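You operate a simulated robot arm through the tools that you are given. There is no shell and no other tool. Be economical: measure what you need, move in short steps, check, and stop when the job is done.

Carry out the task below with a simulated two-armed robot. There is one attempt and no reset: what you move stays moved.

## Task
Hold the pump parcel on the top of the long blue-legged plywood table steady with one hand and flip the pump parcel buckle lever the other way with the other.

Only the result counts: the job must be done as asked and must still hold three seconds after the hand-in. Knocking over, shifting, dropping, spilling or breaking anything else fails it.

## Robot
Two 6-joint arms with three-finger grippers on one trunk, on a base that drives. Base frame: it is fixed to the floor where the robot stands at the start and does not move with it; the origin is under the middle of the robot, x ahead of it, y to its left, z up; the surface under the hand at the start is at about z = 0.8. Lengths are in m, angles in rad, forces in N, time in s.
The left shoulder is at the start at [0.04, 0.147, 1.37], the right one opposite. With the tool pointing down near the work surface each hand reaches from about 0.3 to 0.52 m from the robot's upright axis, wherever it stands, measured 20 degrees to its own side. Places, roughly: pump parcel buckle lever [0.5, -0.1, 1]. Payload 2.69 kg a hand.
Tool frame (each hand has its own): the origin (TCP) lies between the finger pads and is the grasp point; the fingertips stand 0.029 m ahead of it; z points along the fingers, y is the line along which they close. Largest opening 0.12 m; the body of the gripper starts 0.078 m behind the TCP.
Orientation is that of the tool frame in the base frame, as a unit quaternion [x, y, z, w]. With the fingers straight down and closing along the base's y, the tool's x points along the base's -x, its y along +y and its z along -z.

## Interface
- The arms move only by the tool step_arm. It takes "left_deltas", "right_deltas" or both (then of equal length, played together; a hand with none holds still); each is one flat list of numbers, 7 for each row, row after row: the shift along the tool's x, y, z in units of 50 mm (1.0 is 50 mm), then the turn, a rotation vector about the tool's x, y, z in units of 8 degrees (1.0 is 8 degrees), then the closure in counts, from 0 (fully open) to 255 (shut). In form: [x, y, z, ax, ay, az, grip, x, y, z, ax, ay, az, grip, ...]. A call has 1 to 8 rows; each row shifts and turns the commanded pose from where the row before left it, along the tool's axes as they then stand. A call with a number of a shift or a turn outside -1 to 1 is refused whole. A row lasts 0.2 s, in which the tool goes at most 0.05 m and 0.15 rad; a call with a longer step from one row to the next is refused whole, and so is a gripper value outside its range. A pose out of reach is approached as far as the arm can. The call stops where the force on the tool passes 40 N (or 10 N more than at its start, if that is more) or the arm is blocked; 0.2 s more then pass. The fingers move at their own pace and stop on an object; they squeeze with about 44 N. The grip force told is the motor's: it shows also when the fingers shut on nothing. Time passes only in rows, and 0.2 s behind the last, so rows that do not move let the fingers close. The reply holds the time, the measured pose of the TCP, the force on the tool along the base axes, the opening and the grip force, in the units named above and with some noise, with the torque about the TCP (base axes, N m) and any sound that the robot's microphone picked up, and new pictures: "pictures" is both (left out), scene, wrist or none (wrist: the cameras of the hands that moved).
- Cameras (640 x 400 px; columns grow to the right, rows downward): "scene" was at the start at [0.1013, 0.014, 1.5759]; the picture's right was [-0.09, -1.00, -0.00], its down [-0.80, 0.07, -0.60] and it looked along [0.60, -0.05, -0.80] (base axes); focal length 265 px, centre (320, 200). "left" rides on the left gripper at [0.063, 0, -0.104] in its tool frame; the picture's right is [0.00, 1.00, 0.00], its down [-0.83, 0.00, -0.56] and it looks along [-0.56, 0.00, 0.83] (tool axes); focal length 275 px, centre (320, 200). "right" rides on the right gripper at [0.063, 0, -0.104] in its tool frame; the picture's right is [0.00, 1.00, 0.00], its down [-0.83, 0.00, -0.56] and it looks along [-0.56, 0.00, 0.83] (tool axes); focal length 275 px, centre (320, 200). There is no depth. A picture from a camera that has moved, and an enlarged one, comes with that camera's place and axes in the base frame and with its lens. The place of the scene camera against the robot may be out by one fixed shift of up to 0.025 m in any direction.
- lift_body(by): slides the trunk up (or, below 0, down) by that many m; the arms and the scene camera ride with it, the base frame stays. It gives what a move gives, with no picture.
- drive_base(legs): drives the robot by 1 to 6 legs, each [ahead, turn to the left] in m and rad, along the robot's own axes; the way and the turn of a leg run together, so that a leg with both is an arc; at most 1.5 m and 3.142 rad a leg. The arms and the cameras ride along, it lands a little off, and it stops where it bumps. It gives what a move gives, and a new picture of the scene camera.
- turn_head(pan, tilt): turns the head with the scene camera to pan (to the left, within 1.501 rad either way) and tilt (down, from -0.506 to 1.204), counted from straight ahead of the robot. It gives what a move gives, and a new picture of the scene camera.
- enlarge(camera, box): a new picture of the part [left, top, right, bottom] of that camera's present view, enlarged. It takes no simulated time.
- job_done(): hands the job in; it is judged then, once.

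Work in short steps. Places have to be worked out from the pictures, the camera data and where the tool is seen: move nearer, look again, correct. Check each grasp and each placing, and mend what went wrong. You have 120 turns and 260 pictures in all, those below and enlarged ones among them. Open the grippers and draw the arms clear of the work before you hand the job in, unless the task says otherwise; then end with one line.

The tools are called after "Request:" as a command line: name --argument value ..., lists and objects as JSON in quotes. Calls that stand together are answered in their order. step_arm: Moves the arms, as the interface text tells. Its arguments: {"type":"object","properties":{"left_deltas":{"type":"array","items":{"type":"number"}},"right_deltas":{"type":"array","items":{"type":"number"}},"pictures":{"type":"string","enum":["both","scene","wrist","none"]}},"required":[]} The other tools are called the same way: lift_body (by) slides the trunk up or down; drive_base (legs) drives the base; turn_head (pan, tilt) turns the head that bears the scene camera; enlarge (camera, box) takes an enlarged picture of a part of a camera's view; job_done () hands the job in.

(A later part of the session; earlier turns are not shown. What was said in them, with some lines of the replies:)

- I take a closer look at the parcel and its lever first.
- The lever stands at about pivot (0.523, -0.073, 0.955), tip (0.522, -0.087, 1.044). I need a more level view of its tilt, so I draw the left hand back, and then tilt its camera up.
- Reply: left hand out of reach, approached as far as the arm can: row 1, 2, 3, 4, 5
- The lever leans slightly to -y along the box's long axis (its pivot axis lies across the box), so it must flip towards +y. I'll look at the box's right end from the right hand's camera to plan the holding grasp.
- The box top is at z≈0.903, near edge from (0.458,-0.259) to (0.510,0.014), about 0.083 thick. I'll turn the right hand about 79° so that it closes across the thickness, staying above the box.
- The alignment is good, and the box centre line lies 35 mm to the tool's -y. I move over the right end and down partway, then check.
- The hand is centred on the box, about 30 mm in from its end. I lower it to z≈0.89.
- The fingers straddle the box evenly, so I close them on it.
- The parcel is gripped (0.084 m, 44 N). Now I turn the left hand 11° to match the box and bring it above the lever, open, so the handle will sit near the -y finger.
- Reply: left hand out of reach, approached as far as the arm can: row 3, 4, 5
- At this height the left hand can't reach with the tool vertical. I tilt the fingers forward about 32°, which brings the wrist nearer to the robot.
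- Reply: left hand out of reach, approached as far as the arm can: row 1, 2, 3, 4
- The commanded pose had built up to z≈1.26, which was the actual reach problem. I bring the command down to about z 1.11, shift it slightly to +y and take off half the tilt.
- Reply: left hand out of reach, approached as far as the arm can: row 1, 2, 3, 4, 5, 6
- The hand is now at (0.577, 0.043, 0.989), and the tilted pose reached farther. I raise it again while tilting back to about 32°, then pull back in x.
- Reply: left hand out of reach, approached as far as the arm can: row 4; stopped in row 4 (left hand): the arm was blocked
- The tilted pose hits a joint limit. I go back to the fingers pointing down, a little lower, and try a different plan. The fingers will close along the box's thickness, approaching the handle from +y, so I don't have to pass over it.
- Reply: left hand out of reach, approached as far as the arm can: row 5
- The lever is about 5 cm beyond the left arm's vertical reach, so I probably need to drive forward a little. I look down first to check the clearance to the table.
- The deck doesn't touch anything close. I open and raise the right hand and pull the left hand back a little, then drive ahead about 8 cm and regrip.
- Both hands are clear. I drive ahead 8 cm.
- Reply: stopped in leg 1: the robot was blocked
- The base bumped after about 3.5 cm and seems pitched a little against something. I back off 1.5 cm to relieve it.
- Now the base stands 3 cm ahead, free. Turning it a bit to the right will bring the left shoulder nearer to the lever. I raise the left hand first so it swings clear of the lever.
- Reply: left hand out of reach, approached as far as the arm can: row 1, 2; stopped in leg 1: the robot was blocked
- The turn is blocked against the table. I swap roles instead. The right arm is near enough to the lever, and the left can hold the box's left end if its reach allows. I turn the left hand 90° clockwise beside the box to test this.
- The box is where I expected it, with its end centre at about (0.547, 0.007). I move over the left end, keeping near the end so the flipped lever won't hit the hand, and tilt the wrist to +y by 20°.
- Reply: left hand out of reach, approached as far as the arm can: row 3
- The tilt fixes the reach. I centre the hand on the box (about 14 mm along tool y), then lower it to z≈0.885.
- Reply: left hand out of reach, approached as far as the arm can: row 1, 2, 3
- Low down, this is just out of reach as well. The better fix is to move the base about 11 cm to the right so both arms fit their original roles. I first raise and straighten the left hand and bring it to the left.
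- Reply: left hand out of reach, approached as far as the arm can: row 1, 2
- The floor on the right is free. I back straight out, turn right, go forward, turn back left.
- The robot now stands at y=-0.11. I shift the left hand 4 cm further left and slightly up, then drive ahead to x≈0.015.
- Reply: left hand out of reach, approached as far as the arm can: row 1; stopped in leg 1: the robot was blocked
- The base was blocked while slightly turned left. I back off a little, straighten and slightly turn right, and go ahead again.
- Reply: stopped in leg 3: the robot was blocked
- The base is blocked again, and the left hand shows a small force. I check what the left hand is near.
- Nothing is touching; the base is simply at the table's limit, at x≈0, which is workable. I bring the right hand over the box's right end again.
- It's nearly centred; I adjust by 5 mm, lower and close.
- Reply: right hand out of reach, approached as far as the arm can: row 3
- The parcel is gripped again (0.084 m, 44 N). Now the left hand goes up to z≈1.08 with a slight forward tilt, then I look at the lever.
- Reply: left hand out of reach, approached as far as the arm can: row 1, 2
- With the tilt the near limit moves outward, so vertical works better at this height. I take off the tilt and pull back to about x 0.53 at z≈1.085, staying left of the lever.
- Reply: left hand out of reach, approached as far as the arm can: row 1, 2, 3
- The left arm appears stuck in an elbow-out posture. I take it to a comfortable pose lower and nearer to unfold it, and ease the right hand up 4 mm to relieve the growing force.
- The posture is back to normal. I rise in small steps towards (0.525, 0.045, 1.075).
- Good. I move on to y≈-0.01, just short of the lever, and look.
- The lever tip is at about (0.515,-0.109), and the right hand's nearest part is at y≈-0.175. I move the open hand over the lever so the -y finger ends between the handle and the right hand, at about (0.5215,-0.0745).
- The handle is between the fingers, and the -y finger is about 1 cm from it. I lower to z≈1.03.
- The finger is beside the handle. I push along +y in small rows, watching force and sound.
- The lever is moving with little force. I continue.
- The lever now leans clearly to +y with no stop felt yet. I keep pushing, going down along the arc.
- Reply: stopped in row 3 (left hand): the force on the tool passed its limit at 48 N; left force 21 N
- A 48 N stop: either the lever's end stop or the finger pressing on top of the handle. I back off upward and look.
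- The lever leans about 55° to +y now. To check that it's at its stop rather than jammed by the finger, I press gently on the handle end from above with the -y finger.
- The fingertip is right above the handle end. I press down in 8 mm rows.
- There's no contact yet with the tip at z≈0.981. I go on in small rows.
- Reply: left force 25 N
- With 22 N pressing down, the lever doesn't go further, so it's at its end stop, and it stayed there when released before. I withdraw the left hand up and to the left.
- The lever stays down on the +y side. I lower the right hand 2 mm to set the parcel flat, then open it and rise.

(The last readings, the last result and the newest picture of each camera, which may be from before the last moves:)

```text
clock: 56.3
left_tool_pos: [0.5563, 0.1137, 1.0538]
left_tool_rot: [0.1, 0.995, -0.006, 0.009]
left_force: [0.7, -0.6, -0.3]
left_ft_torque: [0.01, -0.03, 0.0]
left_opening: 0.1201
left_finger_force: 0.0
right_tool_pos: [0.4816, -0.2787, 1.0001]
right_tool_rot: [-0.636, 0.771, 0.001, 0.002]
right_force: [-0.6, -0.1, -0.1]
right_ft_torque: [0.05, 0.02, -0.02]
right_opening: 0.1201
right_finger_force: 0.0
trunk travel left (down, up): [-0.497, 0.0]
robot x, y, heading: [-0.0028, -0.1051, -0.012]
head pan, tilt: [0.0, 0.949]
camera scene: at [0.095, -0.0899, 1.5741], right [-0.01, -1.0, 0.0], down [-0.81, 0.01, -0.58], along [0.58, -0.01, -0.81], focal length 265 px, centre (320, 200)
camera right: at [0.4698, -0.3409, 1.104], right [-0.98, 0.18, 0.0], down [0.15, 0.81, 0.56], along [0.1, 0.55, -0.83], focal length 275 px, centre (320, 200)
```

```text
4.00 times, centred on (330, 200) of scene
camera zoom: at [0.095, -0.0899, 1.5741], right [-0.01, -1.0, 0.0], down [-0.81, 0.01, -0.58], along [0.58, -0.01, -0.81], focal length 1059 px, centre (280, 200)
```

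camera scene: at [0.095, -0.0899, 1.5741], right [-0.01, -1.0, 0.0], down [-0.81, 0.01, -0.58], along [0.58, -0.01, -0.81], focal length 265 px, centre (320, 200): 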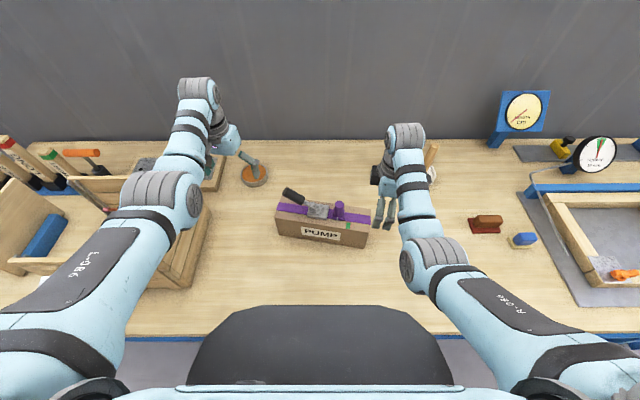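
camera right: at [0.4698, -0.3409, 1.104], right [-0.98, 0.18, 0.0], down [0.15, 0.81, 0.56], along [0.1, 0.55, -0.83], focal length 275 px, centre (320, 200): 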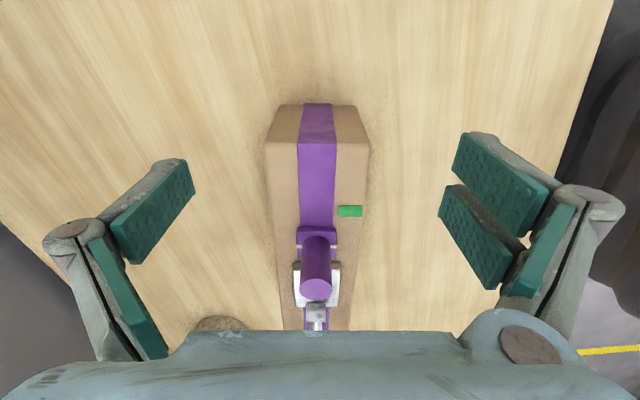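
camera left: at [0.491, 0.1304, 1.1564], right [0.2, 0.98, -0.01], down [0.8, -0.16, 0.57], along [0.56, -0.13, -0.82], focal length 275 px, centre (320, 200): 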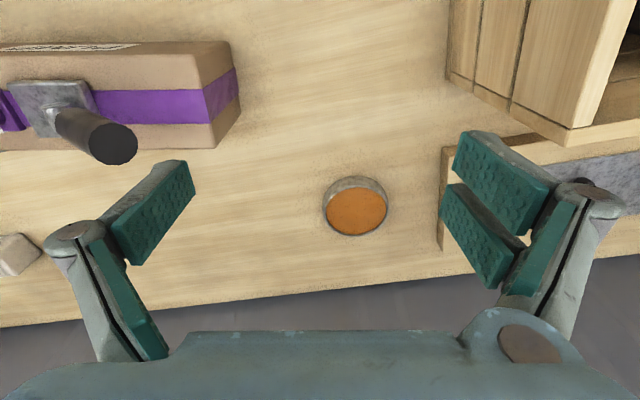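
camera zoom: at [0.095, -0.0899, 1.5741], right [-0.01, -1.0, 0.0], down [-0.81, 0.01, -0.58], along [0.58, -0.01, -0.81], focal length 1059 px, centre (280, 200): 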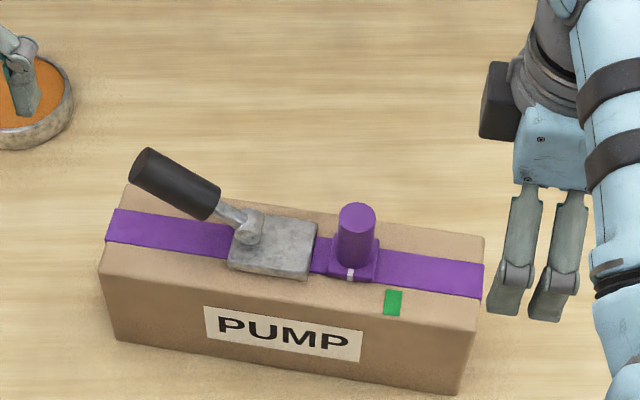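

The parcel stands upright on the table, the lever stays flipped to the other side, and both hands are open and clear. I hand in.

Request:
job_done

```text
The job is handed in.
```

The buckle lever is flipped: it was close to upright, leaning slightly right, and now rests about 55° to the left at its stop. The right hand held the parcel while the left hand pushed. The parcel is upright but ended about 1 cm nearer the robot. The base bumped the table while I was repositioning; nothing else looked moved in the pictures.
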